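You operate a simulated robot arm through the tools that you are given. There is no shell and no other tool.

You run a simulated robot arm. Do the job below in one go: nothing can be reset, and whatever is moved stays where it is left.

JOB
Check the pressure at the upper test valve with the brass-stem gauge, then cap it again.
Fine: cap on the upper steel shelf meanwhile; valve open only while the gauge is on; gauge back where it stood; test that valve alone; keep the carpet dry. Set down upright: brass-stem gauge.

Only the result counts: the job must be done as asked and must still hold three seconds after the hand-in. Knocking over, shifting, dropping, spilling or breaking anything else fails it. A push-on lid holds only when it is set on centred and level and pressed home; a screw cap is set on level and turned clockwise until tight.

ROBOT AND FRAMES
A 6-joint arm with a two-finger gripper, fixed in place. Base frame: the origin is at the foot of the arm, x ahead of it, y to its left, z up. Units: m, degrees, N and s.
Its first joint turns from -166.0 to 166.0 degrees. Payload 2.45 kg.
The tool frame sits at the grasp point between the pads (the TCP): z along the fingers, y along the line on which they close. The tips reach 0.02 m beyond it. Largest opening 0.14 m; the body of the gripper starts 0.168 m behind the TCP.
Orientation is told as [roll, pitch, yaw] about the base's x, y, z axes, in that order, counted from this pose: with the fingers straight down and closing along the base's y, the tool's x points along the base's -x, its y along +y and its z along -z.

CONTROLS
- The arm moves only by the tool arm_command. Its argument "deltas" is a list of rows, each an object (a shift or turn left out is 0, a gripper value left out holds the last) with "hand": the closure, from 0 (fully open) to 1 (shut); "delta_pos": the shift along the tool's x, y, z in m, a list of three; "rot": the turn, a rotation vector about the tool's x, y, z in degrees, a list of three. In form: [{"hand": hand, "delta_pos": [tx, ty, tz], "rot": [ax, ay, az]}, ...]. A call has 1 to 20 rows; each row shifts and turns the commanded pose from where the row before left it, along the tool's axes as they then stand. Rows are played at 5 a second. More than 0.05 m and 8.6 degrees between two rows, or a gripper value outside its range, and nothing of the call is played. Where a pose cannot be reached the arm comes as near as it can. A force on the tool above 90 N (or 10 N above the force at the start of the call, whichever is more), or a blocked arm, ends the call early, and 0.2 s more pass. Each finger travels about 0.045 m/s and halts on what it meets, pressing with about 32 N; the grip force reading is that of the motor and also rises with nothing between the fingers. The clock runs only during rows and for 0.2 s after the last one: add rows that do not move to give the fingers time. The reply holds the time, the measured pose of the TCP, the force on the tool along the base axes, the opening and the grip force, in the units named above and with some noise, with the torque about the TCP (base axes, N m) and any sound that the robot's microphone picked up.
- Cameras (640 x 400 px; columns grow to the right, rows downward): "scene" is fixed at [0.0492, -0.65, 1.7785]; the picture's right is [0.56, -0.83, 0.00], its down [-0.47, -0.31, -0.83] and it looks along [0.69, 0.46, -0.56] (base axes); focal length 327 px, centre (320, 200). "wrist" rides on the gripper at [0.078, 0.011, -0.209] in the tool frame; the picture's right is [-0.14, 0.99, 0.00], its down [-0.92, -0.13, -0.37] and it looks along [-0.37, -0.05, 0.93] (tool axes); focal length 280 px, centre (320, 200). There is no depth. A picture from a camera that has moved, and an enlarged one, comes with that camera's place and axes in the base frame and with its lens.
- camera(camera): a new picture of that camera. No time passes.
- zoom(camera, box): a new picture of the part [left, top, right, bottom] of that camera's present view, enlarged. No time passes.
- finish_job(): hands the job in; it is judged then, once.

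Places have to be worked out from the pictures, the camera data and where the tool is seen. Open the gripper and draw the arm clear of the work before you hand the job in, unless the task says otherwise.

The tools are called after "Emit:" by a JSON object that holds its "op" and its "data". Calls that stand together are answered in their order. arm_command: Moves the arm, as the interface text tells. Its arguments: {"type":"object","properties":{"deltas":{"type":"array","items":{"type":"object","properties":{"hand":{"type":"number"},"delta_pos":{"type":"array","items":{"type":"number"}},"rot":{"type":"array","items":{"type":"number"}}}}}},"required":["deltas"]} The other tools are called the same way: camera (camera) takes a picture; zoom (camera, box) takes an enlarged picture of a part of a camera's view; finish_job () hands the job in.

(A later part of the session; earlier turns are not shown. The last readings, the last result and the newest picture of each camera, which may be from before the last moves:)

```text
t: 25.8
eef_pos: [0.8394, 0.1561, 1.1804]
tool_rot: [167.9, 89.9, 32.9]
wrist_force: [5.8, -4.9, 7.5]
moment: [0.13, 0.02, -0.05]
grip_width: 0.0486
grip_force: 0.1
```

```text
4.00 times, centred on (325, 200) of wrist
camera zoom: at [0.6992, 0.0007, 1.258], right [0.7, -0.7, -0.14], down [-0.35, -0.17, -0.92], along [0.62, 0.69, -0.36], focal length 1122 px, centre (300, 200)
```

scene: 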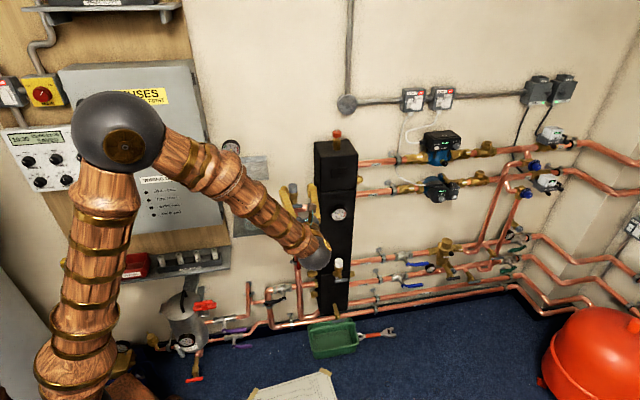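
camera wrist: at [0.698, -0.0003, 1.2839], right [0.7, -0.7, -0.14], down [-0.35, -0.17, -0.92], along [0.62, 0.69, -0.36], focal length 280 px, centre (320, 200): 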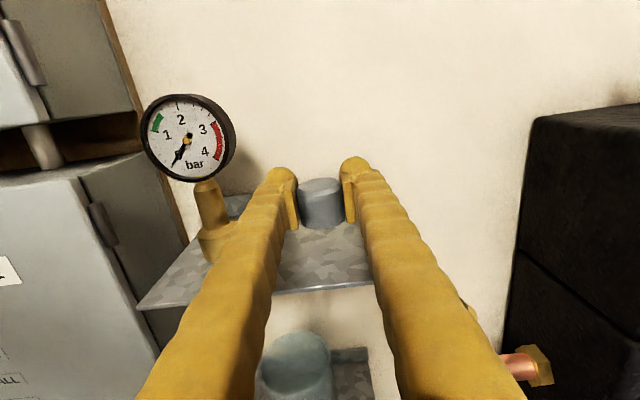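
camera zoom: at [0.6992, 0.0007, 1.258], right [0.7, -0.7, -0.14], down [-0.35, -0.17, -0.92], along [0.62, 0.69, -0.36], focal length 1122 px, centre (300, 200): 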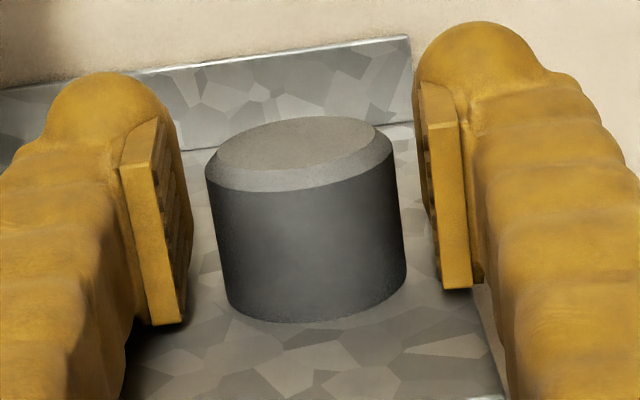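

The cap stands free, but a small residual force (7.5 N up, some along the wall) suggests a finger is grazing the shelf. I raise 2 mm and re-read before withdrawing.

Emit:
{"op": "arm_command", "data": {"deltas": [{"delta_pos": [0.001, 0, 0]}, {"delta_pos": [0.001, 0, 0]}, {}]}}

Emit:
{"op": "zoom", "data": {"camera": "wrist", "box": [260, 150, 390, 250]}}

Emit:
{"op": "zoom", "data": {"camera": "scene", "box": [215, 125, 305, 195]}}

```text
t: 26.6
eef_pos: [0.8385, 0.1552, 1.1818]
tool_rot: [166.5, 89.7, 31.5]
wrist_force: [-0.3, 0.2, -0.2]
moment: [0.01, -0.03, -0.02]
grip_width: 0.0529
grip_force: 0.0
```

```text
4.00 times, centred on (325, 200) of wrist
camera zoom: at [0.6991, 0.001, 1.2598], right [0.7, -0.7, -0.14], down [-0.35, -0.17, -0.92], along [0.62, 0.69, -0.36], focal length 1122 px, centre (300, 200)
```

zoom: 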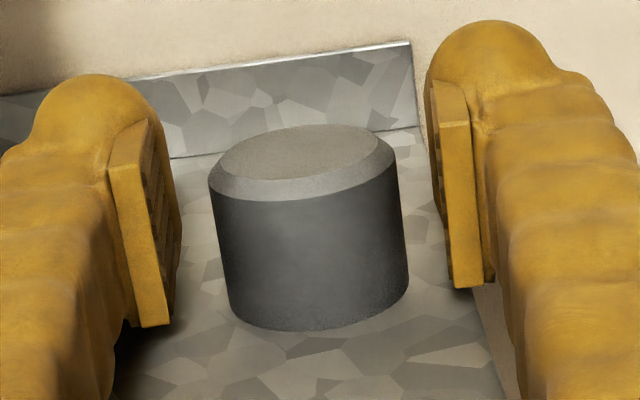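

```text
5.71 times, centred on (260, 160) of scene
camera zoom: at [0.0492, -0.65, 1.7785], right [0.56, -0.83, 0.0], down [-0.47, -0.31, -0.83], along [0.69, 0.46, -0.56], focal length 1870 px, centre (663, 429)
```

zoom: 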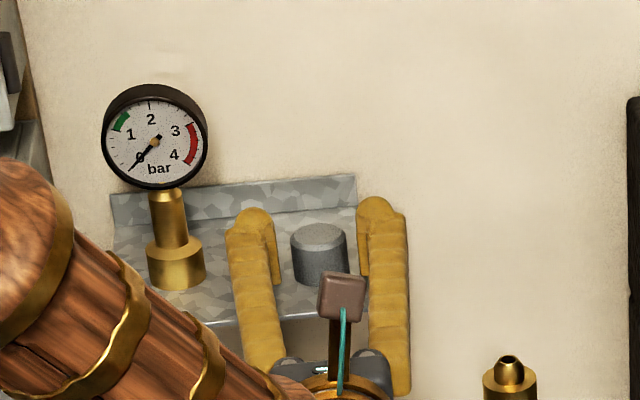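

Force is back to zero and the cap stands upright, undisturbed. I raise 4 mm more and withdraw straight out from the wall.

Emit:
{"op": "arm_command", "data": {"deltas": [{"delta_pos": [0.004, 0, 0]}, {"delta_pos": [0, 0, -0.03]}, {"delta_pos": [0, 0, -0.04]}, {"delta_pos": [0, 0, -0.045]}, {"delta_pos": [0, 0, -0.045]}, {}]}}

Emit:
{"op": "camera", "data": {"camera": "wrist"}}

Emit:
{"op": "zoom", "data": {"camera": "scene", "box": [215, 125, 305, 195]}}

```text
t: 28.0
eef_pos: [0.7261, 0.0419, 1.1862]
tool_rot: [169.1, 89.8, 34.3]
wrist_force: [0.3, 0.3, 0.2]
moment: [-0.02, 0.05, 0.01]
grip_width: 0.0534
grip_force: 0.0
```

```text
taken
camera wrist: at [0.5853, -0.1119, 1.2636], right [0.7, -0.7, -0.14], down [-0.35, -0.17, -0.92], along [0.62, 0.69, -0.36], focal length 280 px, centre (320, 200)
```

wrist: 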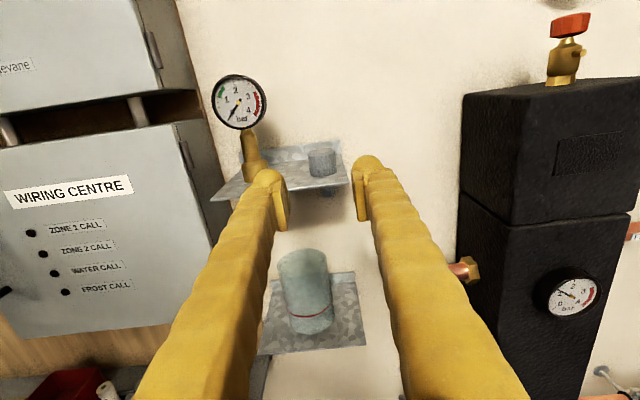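

```text
5.71 times, centred on (260, 160) of scene
camera zoom: at [0.0492, -0.65, 1.7785], right [0.56, -0.83, 0.0], down [-0.47, -0.31, -0.83], along [0.69, 0.46, -0.56], focal length 1870 px, centre (663, 429)
```

zoom: 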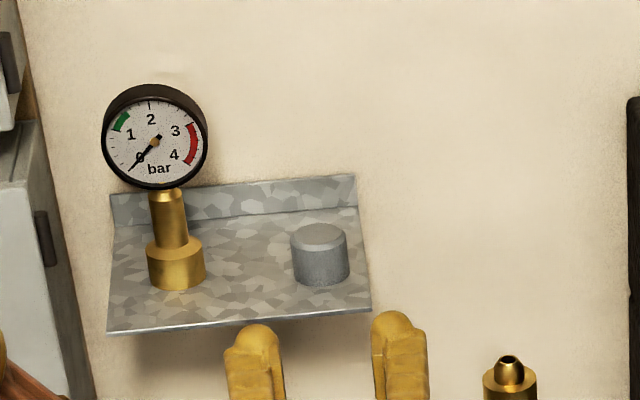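

The scene view now clearly shows gauge, cap and open port with the arm out of the way: a useful reference for returning the gauge. I take fine zooms for it.

Emit:
{"op": "zoom", "data": {"camera": "scene", "box": [220, 132, 270, 182]}}

Emit:
{"op": "zoom", "data": {"camera": "scene", "box": [280, 172, 320, 204]}}

Emit:
{"op": "zoom", "data": {"camera": "wrist", "box": [200, 60, 350, 200]}}

```text
8.00 times, centred on (245, 157) of scene
camera zoom: at [0.0492, -0.65, 1.7785], right [0.56, -0.83, 0.0], down [-0.47, -0.31, -0.83], along [0.69, 0.46, -0.56], focal length 2618 px, centre (920, 544)
```

zoom: 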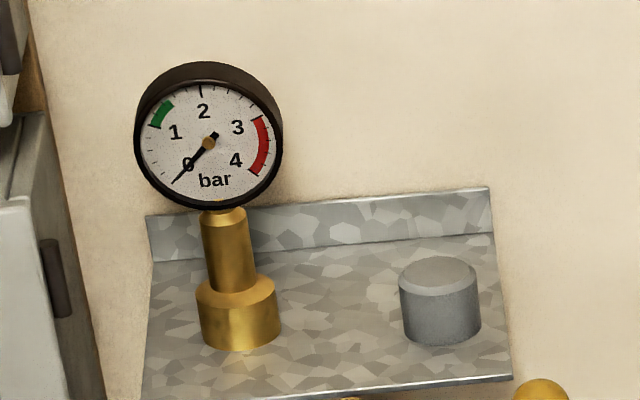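

```text
12.50 times, centred on (300, 188) of scene
camera zoom: at [0.0492, -0.65, 1.7785], right [0.56, -0.83, 0.0], down [-0.47, -0.31, -0.83], along [0.69, 0.46, -0.56], focal length 4090 px, centre (570, 350)
```

zoom: 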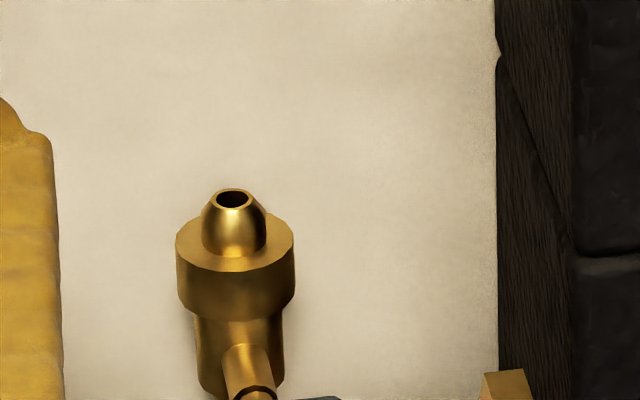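

```text
2.86 times, centred on (275, 130) of wrist
camera zoom: at [0.5853, -0.1119, 1.2636], right [0.7, -0.7, -0.14], down [-0.35, -0.17, -0.92], along [0.62, 0.69, -0.36], focal length 801 px, centre (449, 400)
```

zoom: 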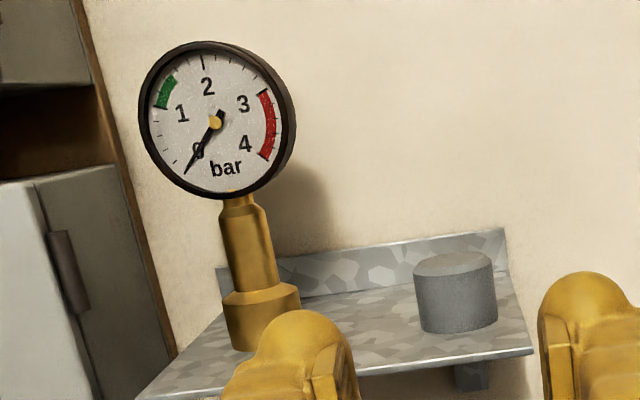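

Gauge stem: straight part z≈1.182–1.220, at s≈0.3895, n≈0.711; cabinet side s≈0.287, so there is room. I move in front of the gauge at stem height with about 53 mm opening, then approach partway.

Emit:
{"op": "arm_command", "data": {"deltas": [{"delta_pos": [0.009, -0.047, 0]}, {"delta_pos": [0.0095, -0.047, 0]}, {"delta_pos": [0, 0, 0.04]}, {"delta_pos": [0, 0, 0.04]}, {}]}}

Emit:
{"op": "camera", "data": {"camera": "wrist"}}

Emit:
{"op": "zoom", "data": {"camera": "wrist", "box": [230, 110, 410, 250]}}

```text
t: 29.2
eef_pos: [0.7171, 0.1668, 1.2056]
tool_rot: [164.8, 89.9, 29.8]
wrist_force: [-0.3, 0.2, -0.5]
moment: [-0.04, 0.0, 0.05]
grip_width: 0.0535
grip_force: 0.0
```

```text
taken
camera wrist: at [0.5766, 0.011, 1.2827], right [0.7, -0.7, -0.14], down [-0.35, -0.17, -0.92], along [0.62, 0.69, -0.36], focal length 280 px, centre (320, 200)
```

wrist: 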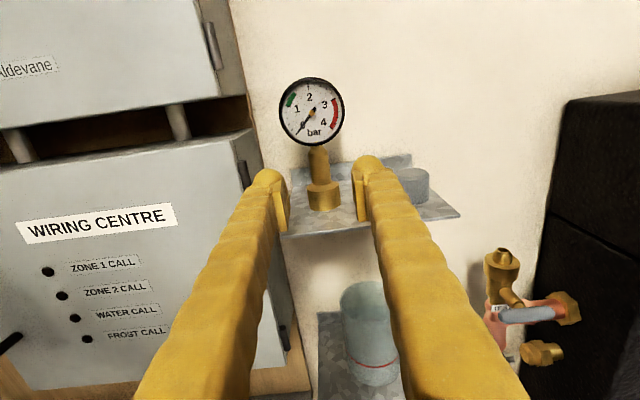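

```text
2.86 times, centred on (320, 180) of wrist
camera zoom: at [0.5766, 0.011, 1.2827], right [0.7, -0.7, -0.14], down [-0.35, -0.17, -0.92], along [0.62, 0.69, -0.36], focal length 801 px, centre (320, 257)
```

zoom: 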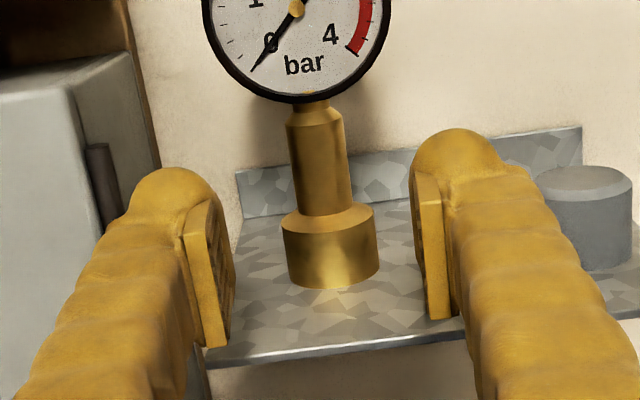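

The stem is centred between the fingers (s≈0.3895) and my n estimate is ≈0.705. I advance 0.08 m so that the stem sits in the middle of the pads, then check.

Emit:
{"op": "arm_command", "data": {"deltas": [{"delta_pos": [-0.0005, 0.0003, 0.03]}, {"delta_pos": [0, 0, 0.03]}, {"delta_pos": [0, 0, 0.02]}, {}]}}

Emit:
{"op": "zoom", "data": {"camera": "wrist", "box": [230, 110, 410, 250]}}

Emit:
{"op": "zoom", "data": {"camera": "scene", "box": [215, 125, 305, 195]}}

```text
t: 30.2
eef_pos: [0.7735, 0.2231, 1.206]
tool_rot: [170.6, 89.8, 35.6]
wrist_force: [0.6, 1.0, -0.7]
moment: [-0.01, -0.01, -0.02]
grip_width: 0.0534
grip_force: 0.0
```

```text
2.86 times, centred on (320, 180) of wrist
camera zoom: at [0.6322, 0.0676, 1.282], right [0.7, -0.7, -0.14], down [-0.35, -0.17, -0.92], along [0.62, 0.69, -0.36], focal length 801 px, centre (320, 257)
```

zoom: 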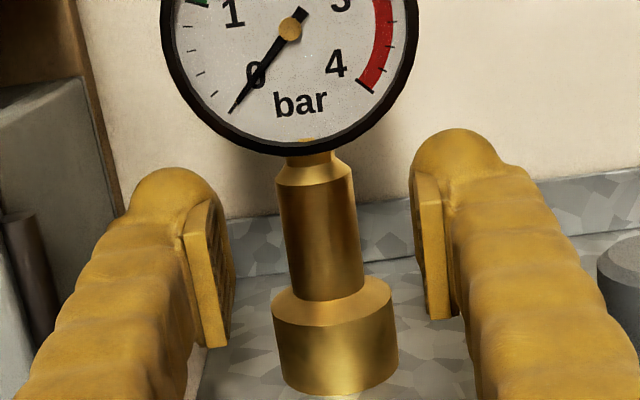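

```text
5.71 times, centred on (260, 160) of scene
camera zoom: at [0.0492, -0.65, 1.7785], right [0.56, -0.83, 0.0], down [-0.47, -0.31, -0.83], along [0.69, 0.46, -0.56], focal length 1870 px, centre (663, 429)
```

zoom: 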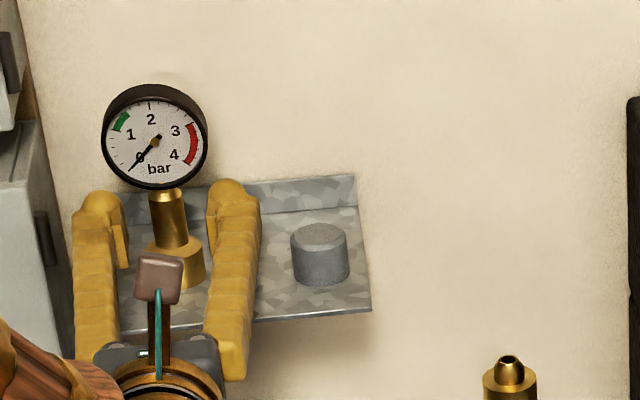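

TCP is level with the stem; image scaling suggests the stem axis is a few mm deeper. I advance 7 mm more and close on the stem.

Emit:
{"op": "arm_command", "data": {"deltas": [{"delta_pos": [-0.0005, 0, 0.007]}, {"hand": 0.75}, {"hand": 0.9}, {}, {}, {}]}}

Emit:
{"op": "zoom", "data": {"camera": "wrist", "box": [230, 110, 410, 250]}}

Emit:
{"op": "zoom", "data": {"camera": "scene", "box": [220, 132, 270, 182]}}

```text
t: 31.6
eef_pos: [0.7787, 0.2261, 1.2058]
tool_rot: [163.3, 89.6, 28.4]
wrist_force: [4.8, 3.7, 30.6]
moment: [0.32, -0.14, -0.03]
grip_width: 0.019
grip_force: 32.1
```

```text
2.86 times, centred on (320, 180) of wrist
camera zoom: at [0.6371, 0.0723, 1.2826], right [0.7, -0.7, -0.14], down [-0.35, -0.17, -0.92], along [0.62, 0.69, -0.36], focal length 801 px, centre (320, 257)
```

zoom: 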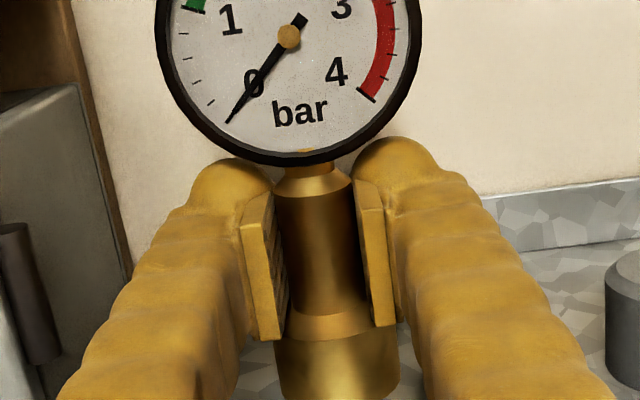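

```text
8.00 times, centred on (245, 157) of scene
camera zoom: at [0.0492, -0.65, 1.7785], right [0.56, -0.83, 0.0], down [-0.47, -0.31, -0.83], along [0.69, 0.46, -0.56], focal length 2618 px, centre (920, 544)
```

zoom: 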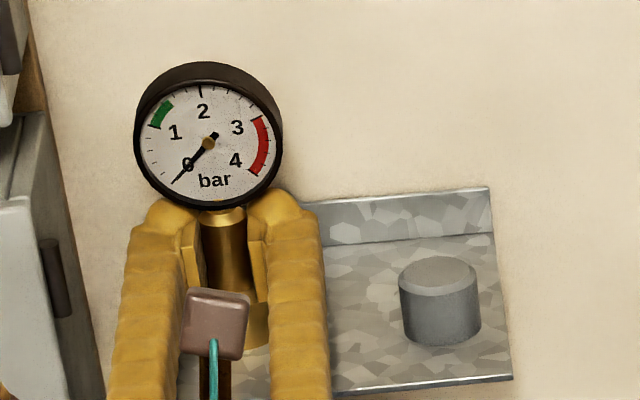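

The grip holds at 0.019 m but there is 30 N upward: the pad bottoms bear on the collar's shoulder. I open slightly, rise 3 mm and re-grip cleanly.

Emit:
{"op": "arm_command", "data": {"deltas": [{"hand": 0.78}, {}, {"delta_pos": [0.003, 0, 0]}, {}, {"hand": 0.9}, {}, {}, {}]}}

Emit:
{"op": "zoom", "data": {"camera": "wrist", "box": [230, 110, 410, 250]}}

Emit:
{"op": "zoom", "data": {"camera": "scene", "box": [220, 132, 270, 182]}}

```text
t: 33.4
eef_pos: [0.7785, 0.2274, 1.2077]
tool_rot: [168.2, 89.9, 33.4]
wrist_force: [-0.1, -0.3, 0.5]
moment: [-0.03, 0.03, 0.0]
grip_width: 0.0187
grip_force: 32.0
```

```text
2.86 times, centred on (320, 180) of wrist
camera zoom: at [0.6375, 0.0721, 1.2844], right [0.7, -0.7, -0.14], down [-0.35, -0.17, -0.92], along [0.62, 0.69, -0.36], focal length 801 px, centre (320, 257)
```

zoom: 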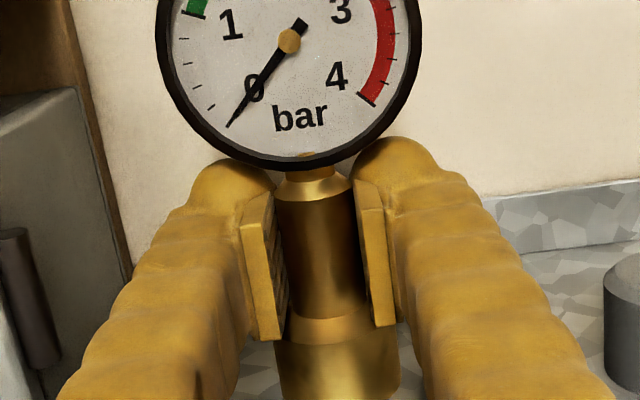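

```text
8.00 times, centred on (245, 157) of scene
camera zoom: at [0.0492, -0.65, 1.7785], right [0.56, -0.83, 0.0], down [-0.47, -0.31, -0.83], along [0.69, 0.46, -0.56], focal length 2618 px, centre (920, 544)
```

zoom: 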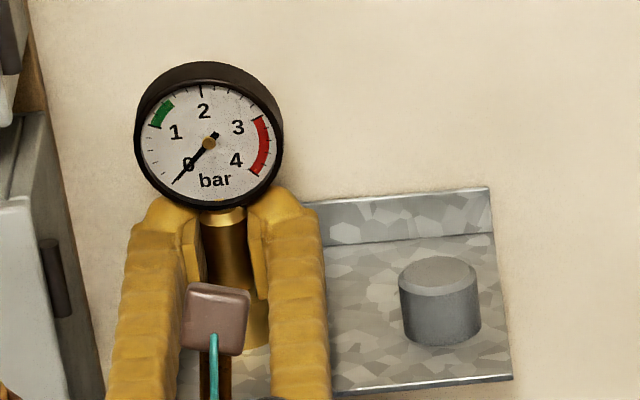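

Clean grip now: forces near zero, and TCP (0.7785, 0.2274, 1.2077) is my reference for putting it back. I lift the gauge straight up above the cap's height.

Emit:
{"op": "arm_command", "data": {"deltas": [{"delta_pos": [0.003, 0, 0]}, {"delta_pos": [0.007, 0, 0]}, {"delta_pos": [0.02, 0, 0]}, {"delta_pos": [0.035, 0, 0]}, {}]}}

Emit:
{"op": "camera", "data": {"camera": "wrist"}}

Emit:
{"op": "zoom", "data": {"camera": "scene", "box": [205, 100, 325, 200]}}

```text
t: 34.6
eef_pos: [0.7785, 0.2271, 1.2727]
tool_rot: [169.1, 89.8, 34.1]
wrist_force: [-0.6, 0.1, -3.1]
moment: [0.0, 0.04, -0.01]
grip_width: 0.0186
grip_force: 32.1
```

```text
taken
camera wrist: at [0.6373, 0.0719, 1.3501], right [0.7, -0.7, -0.14], down [-0.35, -0.17, -0.92], along [0.62, 0.69, -0.36], focal length 280 px, centre (320, 200)
```

wrist: 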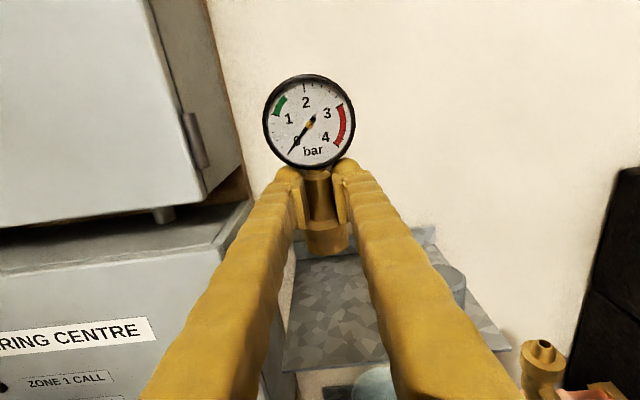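

```text
4.00 times, centred on (265, 150) of scene
camera zoom: at [0.0492, -0.65, 1.7785], right [0.56, -0.83, 0.0], down [-0.47, -0.31, -0.83], along [0.69, 0.46, -0.56], focal length 1309 px, centre (540, 400)
```

zoom: 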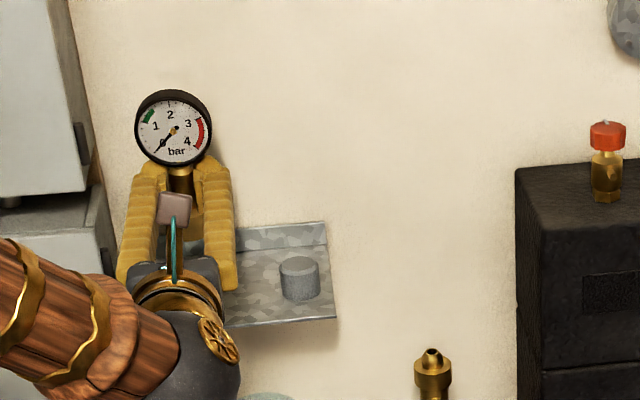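

The gauge hangs upright (weight ≈3 N). I carry it right along the wall above the cap to over the valve port.

Emit:
{"op": "arm_command", "data": {"deltas": [{"delta_pos": [0, 0.03, 0]}, {"delta_pos": [0, 0.04, 0.003]}, {"delta_pos": [0, 0.04, 0.003]}, {"delta_pos": [0, 0.04, 0.003]}, {"delta_pos": [0, 0.04, 0.002]}, {"delta_pos": [0, 0.0286, 0]}, {"delta_pos": [-0.03, 0, 0]}, {"delta_pos": [-0.04, 0, 0]}, {"delta_pos": [-0.04, 0, 0]}, {}]}}

Emit:
{"op": "camera", "data": {"camera": "wrist"}}

Emit:
{"op": "zoom", "data": {"camera": "scene", "box": [260, 140, 340, 210]}}

```text
t: 36.8
eef_pos: [0.9414, 0.0805, 1.1624]
tool_rot: [164.5, 89.7, 29.5]
wrist_force: [-0.1, 0.7, -3.5]
moment: [0.02, 0.03, -0.02]
grip_width: 0.0185
grip_force: 31.8
```

```text
taken
camera wrist: at [0.8006, -0.0743, 1.2391], right [0.7, -0.7, -0.14], down [-0.35, -0.17, -0.92], along [0.62, 0.69, -0.36], focal length 280 px, centre (320, 200)
```

wrist: 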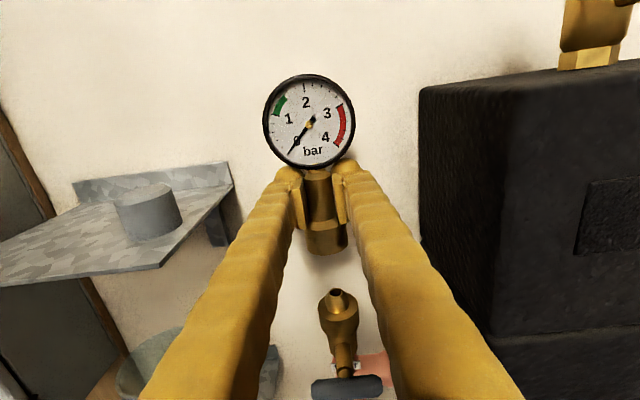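

```text
5.71 times, centred on (300, 175) of scene
camera zoom: at [0.0492, -0.65, 1.7785], right [0.56, -0.83, 0.0], down [-0.47, -0.31, -0.83], along [0.69, 0.46, -0.56], focal length 1870 px, centre (434, 343)
```

zoom: 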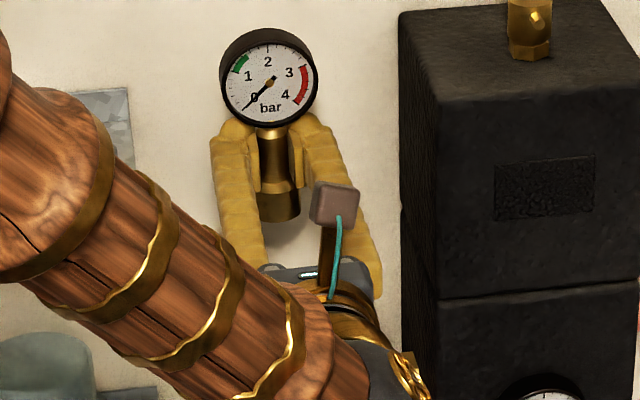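

The gauge is above the port. I zoom both views on the collar and the port for precise alignment.

Emit:
{"op": "zoom", "data": {"camera": "wrist", "box": [270, 200, 390, 340]}}

Emit:
{"op": "zoom", "data": {"camera": "scene", "box": [280, 160, 320, 210]}}

```text
2.86 times, centred on (330, 270) of wrist
camera zoom: at [0.8006, -0.0743, 1.2391], right [0.7, -0.7, -0.14], down [-0.35, -0.17, -0.92], along [0.62, 0.69, -0.36], focal length 801 px, centre (291, 0)
```

zoom: 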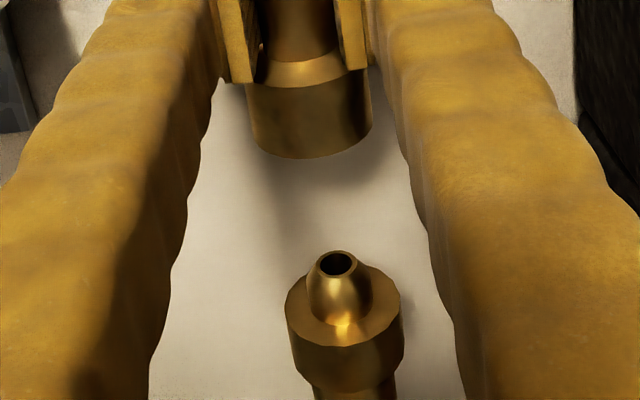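

```text
8.00 times, centred on (300, 185) of scene
camera zoom: at [0.0492, -0.65, 1.7785], right [0.56, -0.83, 0.0], down [-0.47, -0.31, -0.83], along [0.69, 0.46, -0.56], focal length 2618 px, centre (480, 320)
```

zoom: 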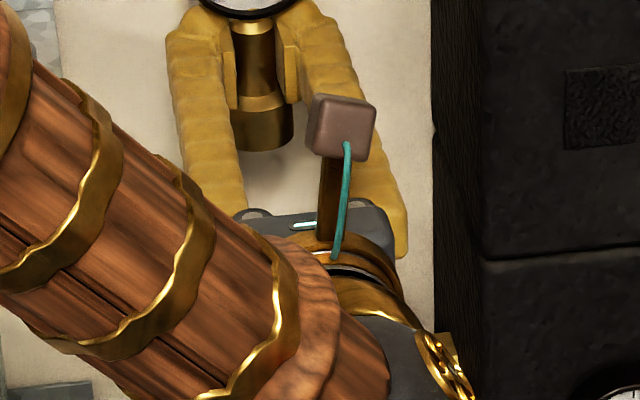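

The port axis appears ~1.5 mm right and ~2 mm deeper than the collar's axis. I shift by that and lower until the collar is ~1 cm above the nozzle, then look again.

Emit:
{"op": "arm_command", "data": {"deltas": [{"delta_pos": [0, 0.0012, 0.002]}, {"delta_pos": [-0.02, 0, 0]}, {"delta_pos": [-0.02, 0, 0]}, {}, {}]}}

Emit:
{"op": "zoom", "data": {"camera": "wrist", "box": [280, 210, 370, 300]}}

Emit:
{"op": "zoom", "data": {"camera": "scene", "box": [280, 170, 320, 205]}}

```text
t: 38.0
eef_pos: [0.9442, 0.0819, 1.1208]
tool_rot: [169.5, 89.8, 34.5]
wrist_force: [-0.4, 0.1, -3.3]
moment: [0.01, 0.04, 0.0]
grip_width: 0.0187
grip_force: 32.2
```

```text
4.44 times, centred on (325, 255) of wrist
camera zoom: at [0.8027, -0.0735, 1.1983], right [0.7, -0.7, -0.14], down [-0.35, -0.17, -0.92], along [0.62, 0.69, -0.36], focal length 1246 px, centre (298, -44)
```

zoom: 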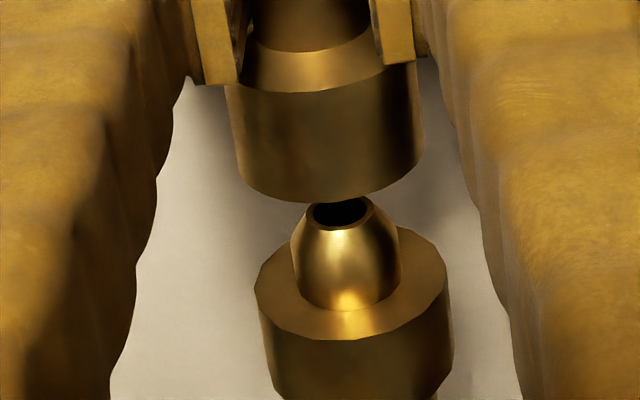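

```text
11.43 times, centred on (300, 188) of scene
camera zoom: at [0.0492, -0.65, 1.7785], right [0.56, -0.83, 0.0], down [-0.47, -0.31, -0.83], along [0.69, 0.46, -0.56], focal length 3739 px, centre (549, 343)
```

zoom: 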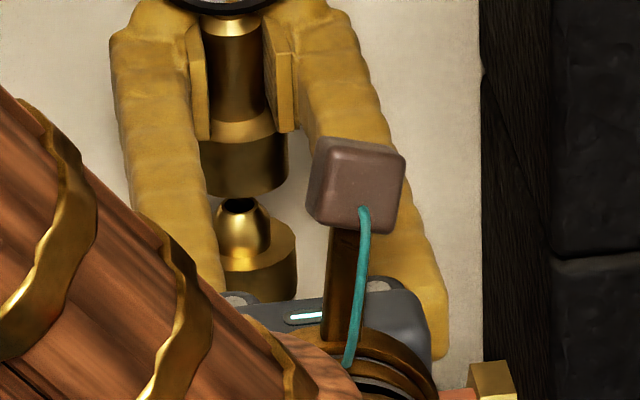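

Aligned along the wall; both cameras suggest ~2 mm more depth. I shift 2 mm deeper and lower to just above the nozzle, then in small steps watching forces.

Emit:
{"op": "arm_command", "data": {"deltas": [{"delta_pos": [0, 0, 0.002]}, {"delta_pos": [-0.006, 0, 0]}, {"delta_pos": [-0.006, 0, 0]}, {}]}}

Emit:
{"op": "zoom", "data": {"camera": "wrist", "box": [280, 210, 370, 300]}}

Emit:
{"op": "zoom", "data": {"camera": "scene", "box": [280, 170, 320, 205]}}

```text
t: 39.0
eef_pos: [0.9442, 0.0825, 1.1103]
tool_rot: [168.2, 89.8, 33.2]
wrist_force: [0.0, -0.5, -3.4]
moment: [-0.02, 0.02, -0.02]
grip_width: 0.0188
grip_force: 31.9
```

```text
4.44 times, centred on (325, 255) of wrist
camera zoom: at [0.8038, -0.0726, 1.1869], right [0.7, -0.7, -0.14], down [-0.35, -0.17, -0.92], along [0.62, 0.69, -0.36], focal length 1246 px, centre (298, -44)
```

zoom: 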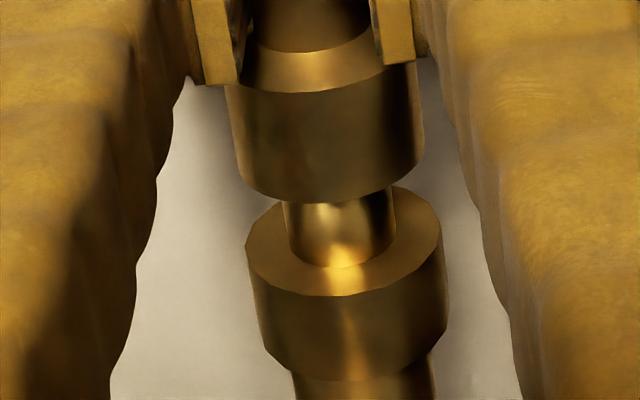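

```text
11.43 times, centred on (300, 188) of scene
camera zoom: at [0.0492, -0.65, 1.7785], right [0.56, -0.83, 0.0], down [-0.47, -0.31, -0.83], along [0.69, 0.46, -0.56], focal length 3739 px, centre (549, 343)
```

zoom: 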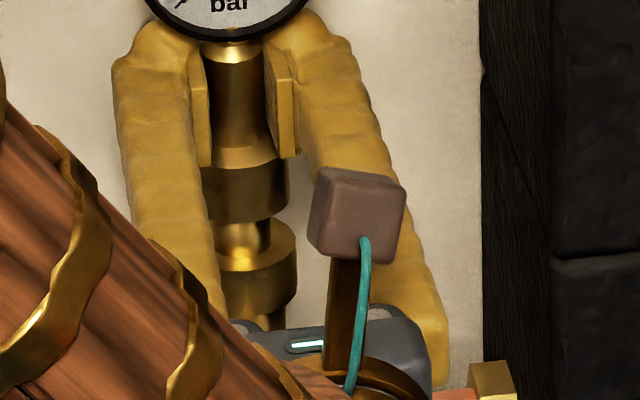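

Nearly coaxial (within ~1–2 mm). I lower in 2 mm steps, watching forces as the nozzle enters the collar.

Emit:
{"op": "arm_command", "data": {"deltas": [{"delta_pos": [0, 0, 0.001]}, {"delta_pos": [-0.002, 0, 0]}, {"delta_pos": [-0.002, 0, 0]}, {}]}}

Emit:
{"op": "arm_command", "data": {"deltas": [{"delta_pos": [-0.002, 0, 0]}, {"delta_pos": [-0.001, 0, 0]}, {}]}}

```text
t: 40.0
eef_pos: [0.9452, 0.084, 1.1064]
tool_rot: [169.1, 89.8, 34.1]
wrist_force: [0.1, 0.8, -1.8]
moment: [-0.04, 0.02, 0.02]
grip_width: 0.0183
grip_force: 32.7
```

```text
t: 40.8
eef_pos: [0.9456, 0.0829, 1.1026]
tool_rot: [168.4, 89.7, 33.5]
wrist_force: [0.3, 0.9, -2.5]
moment: [-0.01, -0.01, -0.02]
grip_width: 0.0186
grip_force: 32.1
```

No contact force so the nozzle tip seems to be entering the collar. Continuing downward in small steps.

Emit:
{"op": "arm_command", "data": {"deltas": [{"delta_pos": [-0.0015, 0, 0]}, {"delta_pos": [-0.0015, 0, 0]}, {}]}}

Emit:
{"op": "arm_command", "data": {"deltas": [{"delta_pos": [-0.0015, 0, 0]}, {"delta_pos": [-0.0015, 0, 0]}, {}]}}

Emit:
{"op": "zoom", "data": {"camera": "wrist", "box": [280, 210, 370, 300]}}

Emit:
{"op": "zoom", "data": {"camera": "scene", "box": [280, 170, 320, 205]}}

```text
t: 41.6
eef_pos: [0.9461, 0.0831, 1.1008]
tool_rot: [168.0, 89.8, 33.0]
wrist_force: [-0.4, -0.1, -3.2]
moment: [0.0, -0.01, 0.02]
grip_width: 0.0186
grip_force: 32.3
```

```text
t: 42.4
eef_pos: [0.9454, 0.0832, 1.097]
tool_rot: [167.6, 89.7, 32.5]
wrist_force: [1.3, 0.0, -2.8]
moment: [-0.02, 0.07, 0.01]
grip_width: 0.0183
grip_force: 31.7
```

```text
4.44 times, centred on (325, 255) of wrist
camera zoom: at [0.8048, -0.0719, 1.1743], right [0.7, -0.7, -0.14], down [-0.35, -0.17, -0.92], along [0.62, 0.69, -0.36], focal length 1246 px, centre (298, -44)
```

zoom: 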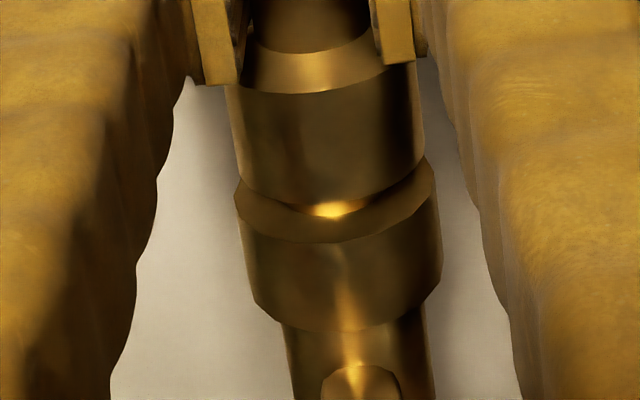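

```text
11.43 times, centred on (300, 188) of scene
camera zoom: at [0.0492, -0.65, 1.7785], right [0.56, -0.83, 0.0], down [-0.47, -0.31, -0.83], along [0.69, 0.46, -0.56], focal length 3739 px, centre (549, 343)
```

zoom: 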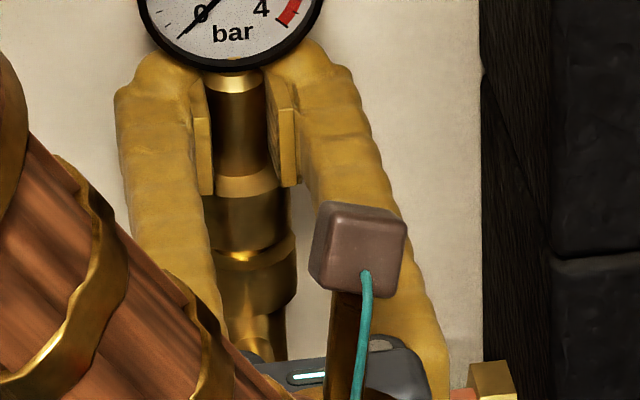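

The nozzle is inside the collar, with ~6 mm of gap to the shoulder. I keep lowering slowly to find the seating resistance.

Emit:
{"op": "arm_command", "data": {"deltas": [{"delta_pos": [-0.0015, 0, 0]}, {"delta_pos": [-0.0015, 0, 0]}, {}]}}

Emit:
{"op": "arm_command", "data": {"deltas": [{"delta_pos": [-0.001, 0, 0]}, {"delta_pos": [-0.001, 0, 0]}, {}]}}

Emit:
{"op": "zoom", "data": {"camera": "wrist", "box": [280, 210, 370, 300]}}

```text
t: 43.2
eef_pos: [0.9461, 0.0836, 1.0949]
tool_rot: [168.1, 89.8, 33.1]
wrist_force: [-0.6, -0.1, -2.5]
moment: [0.02, 0.01, -0.01]
grip_width: 0.0183
grip_force: 31.7
```

```text
t: 44.0
eef_pos: [0.9457, 0.0831, 1.0912]
tool_rot: [168.7, 89.8, 33.8]
wrist_force: [0.2, 0.3, -3.5]
moment: [-0.01, 0.0, 0.01]
grip_width: 0.0185
grip_force: 31.9
```

```text
4.44 times, centred on (325, 255) of wrist
camera zoom: at [0.805, -0.0716, 1.1694], right [0.7, -0.7, -0.14], down [-0.35, -0.17, -0.92], along [0.62, 0.69, -0.36], focal length 1246 px, centre (298, -44)
```

zoom: 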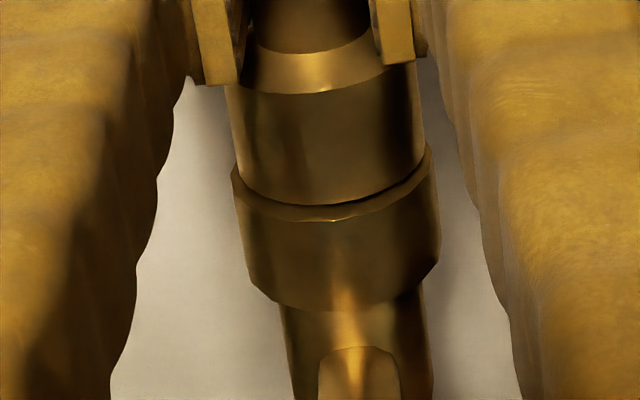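

Nearly seated, still no resistance. I continue 0.8 mm at a time until it bears on the shoulder.

Emit:
{"op": "arm_command", "data": {"deltas": [{"delta_pos": [-0.0008, 0, 0]}, {"delta_pos": [-0.0008, 0, 0]}, {}]}}

Emit:
{"op": "arm_command", "data": {"deltas": [{"delta_pos": [-0.0008, 0, 0]}, {}]}}

```text
t: 44.8
eef_pos: [0.9454, 0.0823, 1.0902]
tool_rot: [168.5, 89.8, 33.6]
wrist_force: [-0.1, -0.1, -3.2]
moment: [-0.03, 0.0, 0.0]
grip_width: 0.0184
grip_force: 31.8
```

```text
t: 45.4
eef_pos: [0.9455, 0.0834, 1.0915]
tool_rot: [166.8, 89.7, 31.8]
wrist_force: [-0.3, 0.9, 1.0]
moment: [0.17, 0.04, -0.02]
grip_width: 0.0182
grip_force: 32.4
```

Contact just began (vertical force rose by ~4 N). I press further in small steps to push it home, targeting a few tens of newtons.

Emit:
{"op": "arm_command", "data": {"deltas": [{"delta_pos": [-0.0008, 0, 0]}, {}]}}

Emit:
{"op": "arm_command", "data": {"deltas": [{"delta_pos": [-0.0008, 0, 0]}, {}]}}

Emit:
{"op": "zoom", "data": {"camera": "wrist", "box": [280, 210, 370, 300]}}

Emit:
{"op": "zoom", "data": {"camera": "scene", "box": [280, 150, 320, 205]}}

```text
t: 46.0
eef_pos: [0.9453, 0.0833, 1.0904]
tool_rot: [162.2, 89.6, 27.2]
wrist_force: [-0.9, 2.3, 15.3]
moment: [0.09, 0.23, -0.01]
grip_width: 0.0182
grip_force: 32.2
```

```text
t: 46.6
eef_pos: [0.9459, 0.0823, 1.0903]
tool_rot: [159.8, 89.5, 24.8]
wrist_force: [1.8, 5.8, 33.0]
moment: [0.31, 0.05, 0.04]
grip_width: 0.0182
grip_force: 32.3
```

```text
4.44 times, centred on (325, 255) of wrist
camera zoom: at [0.8048, -0.072, 1.1668], right [0.7, -0.7, -0.14], down [-0.35, -0.17, -0.92], along [0.62, 0.69, -0.36], focal length 1246 px, centre (298, -44)
```

zoom: 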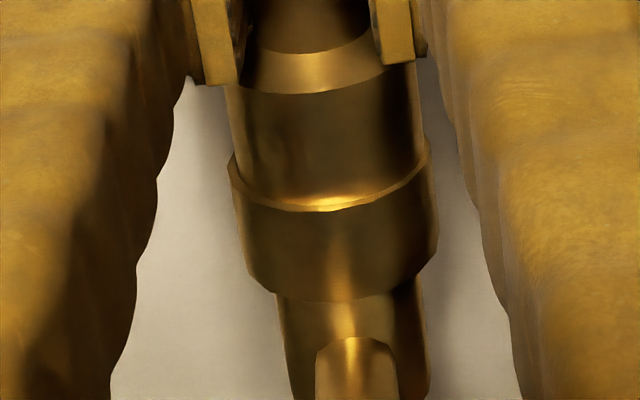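

```text
7.27 times, centred on (300, 178) of scene
camera zoom: at [0.0492, -0.65, 1.7785], right [0.56, -0.83, 0.0], down [-0.47, -0.31, -0.83], along [0.69, 0.46, -0.56], focal length 2380 px, centre (466, 364)
```

zoom: 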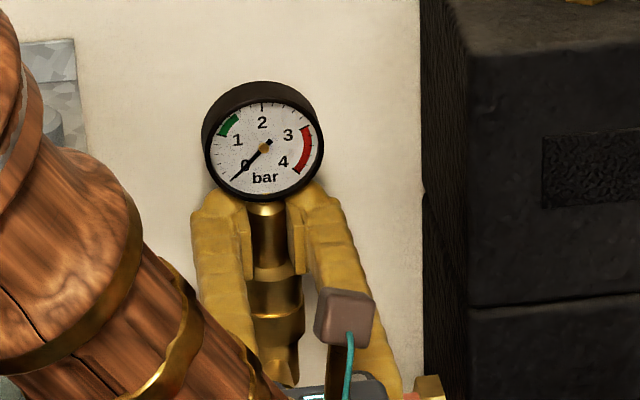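

The collar sits flush on the shoulder with ~36 N of press. I press a little more to make sure that it is home, listening for any click.

Emit:
{"op": "arm_command", "data": {"deltas": [{"delta_pos": [-0.0008, 0, 0]}, {"delta_pos": [-0.0006, 0, 0]}, {}]}}

Emit:
{"op": "zoom", "data": {"camera": "wrist", "box": [270, 70, 380, 300]}}

```text
t: 47.4
eef_pos: [0.9458, 0.0823, 1.0889]
tool_rot: [158.8, 89.6, 24.0]
wrist_force: [6.3, 10.9, 53.2]
moment: [0.62, -0.16, 0.03]
grip_width: 0.0184
grip_force: 32.1
```

```text
1.74 times, centred on (325, 185) of wrist
camera zoom: at [0.8049, -0.0719, 1.1655], right [0.7, -0.7, -0.13], down [-0.34, -0.17, -0.92], along [0.62, 0.69, -0.36], focal length 488 px, centre (311, 226)
```

zoom: 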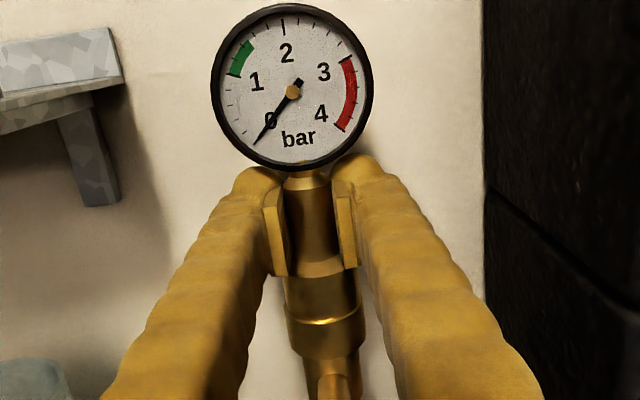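

53 N down, seated flush, no sound. I relax the press by 3 mm, open the fingers modestly and check that the gauge stays put.

Emit:
{"op": "arm_command", "data": {"deltas": [{"delta_pos": [0.0015, 0, 0]}, {"delta_pos": [0.0014, 0, 0]}, {}, {"hand": 0.8}, {"hand": 0.62}, {}, {}, {}]}}

Emit:
{"op": "zoom", "data": {"camera": "wrist", "box": [270, 70, 380, 300]}}

Emit:
{"op": "zoom", "data": {"camera": "scene", "box": [280, 150, 320, 205]}}

```text
t: 49.2
eef_pos: [0.9459, 0.083, 1.0895]
tool_rot: [168.9, 89.8, 33.9]
wrist_force: [0.7, -0.6, -0.4]
moment: [-0.03, 0.01, 0.01]
grip_width: 0.0531
grip_force: 0.0
```

```text
1.74 times, centred on (325, 185) of wrist
camera zoom: at [0.8053, -0.0721, 1.1667], right [0.7, -0.7, -0.14], down [-0.35, -0.17, -0.92], along [0.62, 0.69, -0.36], focal length 488 px, centre (311, 226)
```

zoom: 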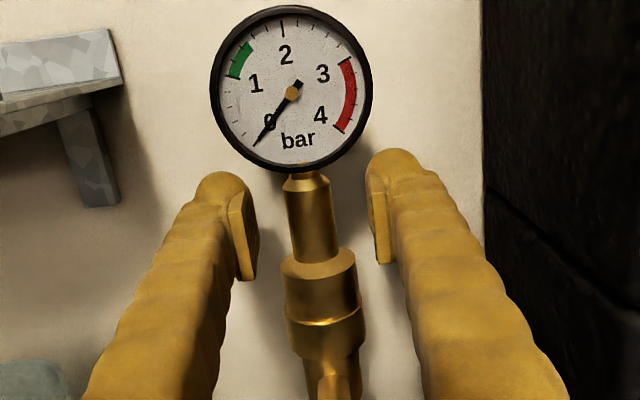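

```text
7.27 times, centred on (300, 178) of scene
camera zoom: at [0.0492, -0.65, 1.7785], right [0.56, -0.83, 0.0], down [-0.47, -0.31, -0.83], along [0.69, 0.46, -0.56], focal length 2380 px, centre (466, 364)
```

zoom: 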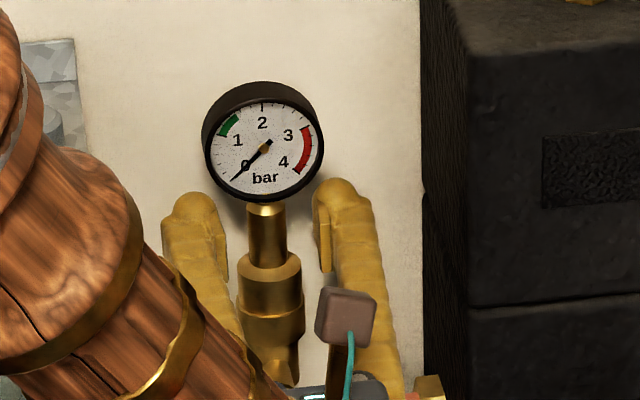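

The gauge stands by itself, upright and flush on the port; forces zero. I withdraw straight back from it and take a look at the whole assembly.

Emit:
{"op": "arm_command", "data": {"deltas": [{"delta_pos": [0, 0, -0.03]}, {"delta_pos": [0, 0, -0.04]}, {"delta_pos": [0, 0, -0.045]}, {"delta_pos": [0, 0, -0.045]}, {}]}}

Emit:
{"op": "camera", "data": {"camera": "wrist"}}

Emit:
{"op": "zoom", "data": {"camera": "wrist", "box": [260, 120, 400, 320]}}

Emit:
{"op": "zoom", "data": {"camera": "scene", "box": [270, 150, 330, 220]}}

```text
t: 50.4
eef_pos: [0.8315, -0.0319, 1.0875]
tool_rot: [169.4, 89.8, 34.5]
wrist_force: [-1.0, 0.7, 0.3]
moment: [0.03, -0.01, -0.02]
grip_width: 0.0534
grip_force: 0.0
```

```text
taken
camera wrist: at [0.6909, -0.1861, 1.1654], right [0.7, -0.7, -0.14], down [-0.35, -0.17, -0.92], along [0.62, 0.69, -0.36], focal length 280 px, centre (320, 200)
```

wrist: 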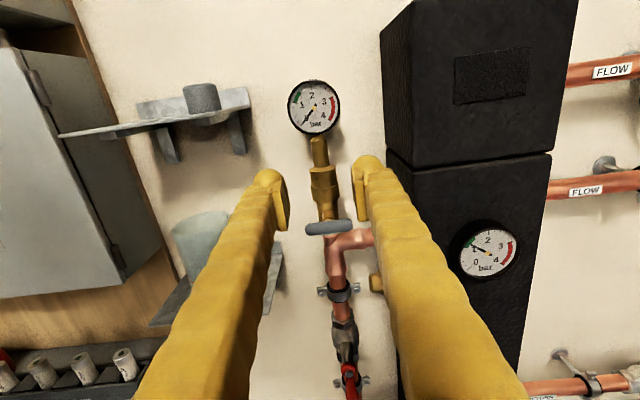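

```text
2.00 times, centred on (330, 220) of wrist
camera zoom: at [0.6909, -0.1861, 1.1654], right [0.7, -0.7, -0.14], down [-0.35, -0.17, -0.92], along [0.62, 0.69, -0.36], focal length 561 px, centre (300, 160)
```

zoom: 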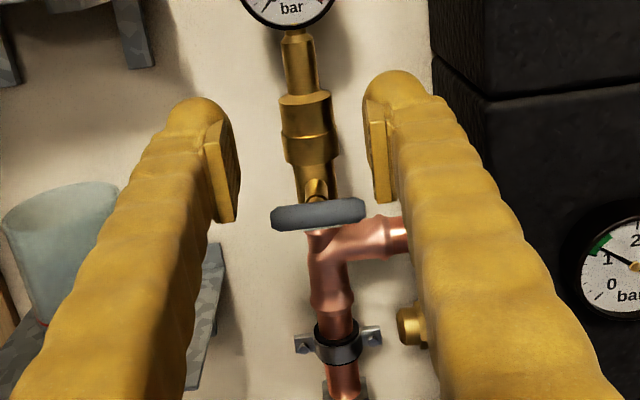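

```text
5.71 times, centred on (300, 185) of scene
camera zoom: at [0.0492, -0.65, 1.7785], right [0.56, -0.83, 0.0], down [-0.47, -0.31, -0.83], along [0.69, 0.46, -0.56], focal length 1870 px, centre (434, 286)
```

zoom: 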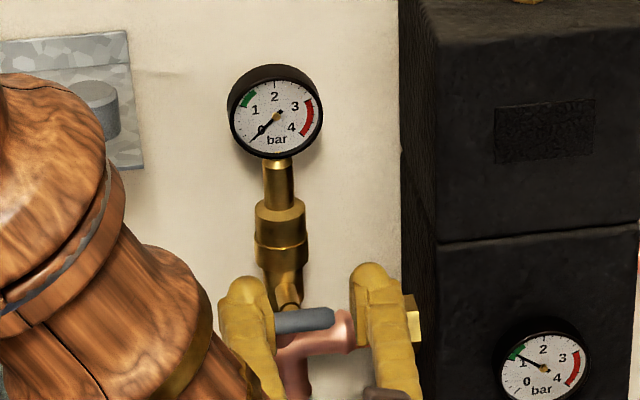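

Gauge upright on the port; lever centre triangulates to s≈0.6086, n≈0.6745, z≈1.0016. I spin the tool −90° so that the fingers close vertically for the T-lever.

Emit:
{"op": "arm_command", "data": {"deltas": [{"rot": [0, 0, -7.5]}, {"rot": [0, 0, -7.5]}, {"rot": [0, 0, -7.5]}, {"rot": [0, 0, -7.5]}, {"rot": [0, 0, -7.5]}, {"rot": [0, 0, -7.5]}, {"rot": [0, 0, -7.5]}, {"rot": [0, 0, -7.5]}, {"rot": [0, 0, -7.5]}, {"rot": [0, 0, -7.5]}, {"rot": [0, 0, -7.5]}, {"rot": [0, 0, -7.5]}, {}]}}

Emit:
{"op": "camera", "data": {"camera": "wrist"}}

Emit:
{"op": "camera", "data": {"camera": "scene"}}

```text
t: 53.2
eef_pos: [0.8327, -0.0308, 1.0887]
tool_rot: [90.2, -0.1, -44.9]
wrist_force: [-0.5, -0.2, -0.1]
moment: [0.02, 0.01, 0.01]
grip_width: 0.0531
grip_force: 0.1
```

```text
taken
camera wrist: at [0.629, -0.1219, 1.0987], right [0.09, -0.1, 0.99], down [0.39, -0.91, -0.13], along [0.92, 0.4, -0.05], focal length 280 px, centre (320, 200)
```

wrist: 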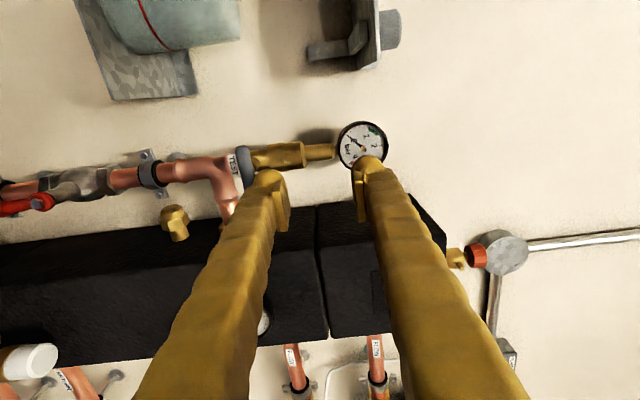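

```text
taken
```

scene: 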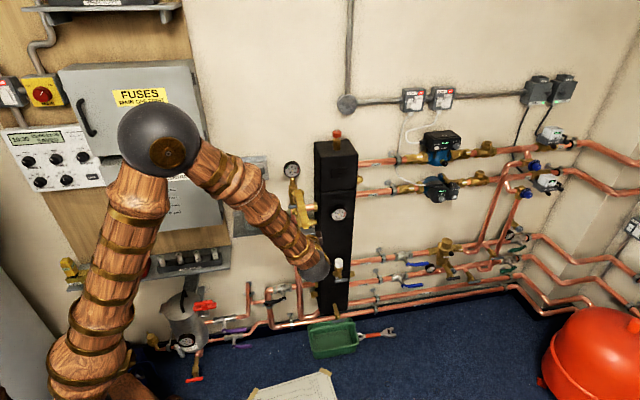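

The spin went well: tool y is up now, x points left. I lower to the lever height while still clear of it, then check alignment.

Emit:
{"op": "arm_command", "data": {"deltas": [{"delta_pos": [0.001, -0.044, 0]}, {"delta_pos": [0.001, -0.043, 0]}, {"delta_pos": [0, 0, 0.03]}, {}]}}

Emit:
{"op": "camera", "data": {"camera": "wrist"}}

Emit:
{"op": "zoom", "data": {"camera": "wrist", "box": [230, 130, 410, 250]}}

Emit:
{"op": "zoom", "data": {"camera": "scene", "box": [270, 160, 340, 230]}}

```text
t: 54.2
eef_pos: [0.8531, -0.0079, 1.0019]
tool_rot: [90.1, 0.0, -45.0]
wrist_force: [0.2, 0.3, 0.2]
moment: [0.03, 0.0, -0.02]
grip_width: 0.0535
grip_force: 0.0
```

```text
taken
camera wrist: at [0.6494, -0.0998, 1.0121], right [0.09, -0.1, 0.99], down [0.39, -0.91, -0.13], along [0.92, 0.4, -0.05], focal length 280 px, centre (320, 200)
```

wrist: 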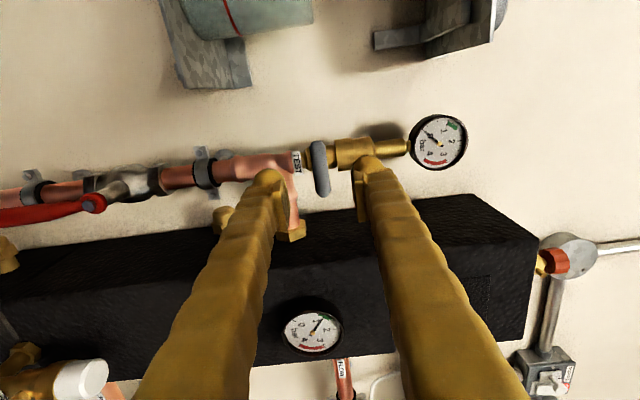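

```text
3.33 times, centred on (320, 190) of wrist
camera zoom: at [0.6494, -0.0998, 1.0121], right [0.09, -0.1, 0.99], down [0.39, -0.91, -0.13], along [0.92, 0.4, -0.05], focal length 935 px, centre (320, 233)
```

zoom: 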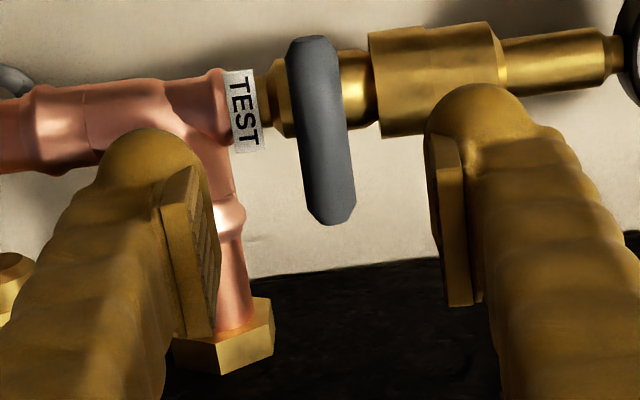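

```text
5.71 times, centred on (305, 195) of scene
camera zoom: at [0.0492, -0.65, 1.7785], right [0.56, -0.83, 0.0], down [-0.47, -0.31, -0.83], along [0.69, 0.46, -0.56], focal length 1870 px, centre (406, 229)
```

zoom: 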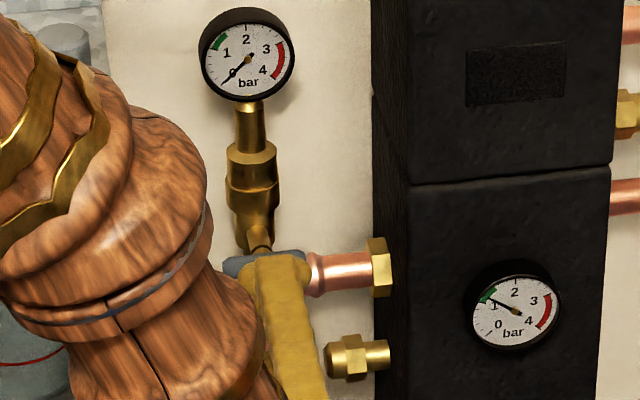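

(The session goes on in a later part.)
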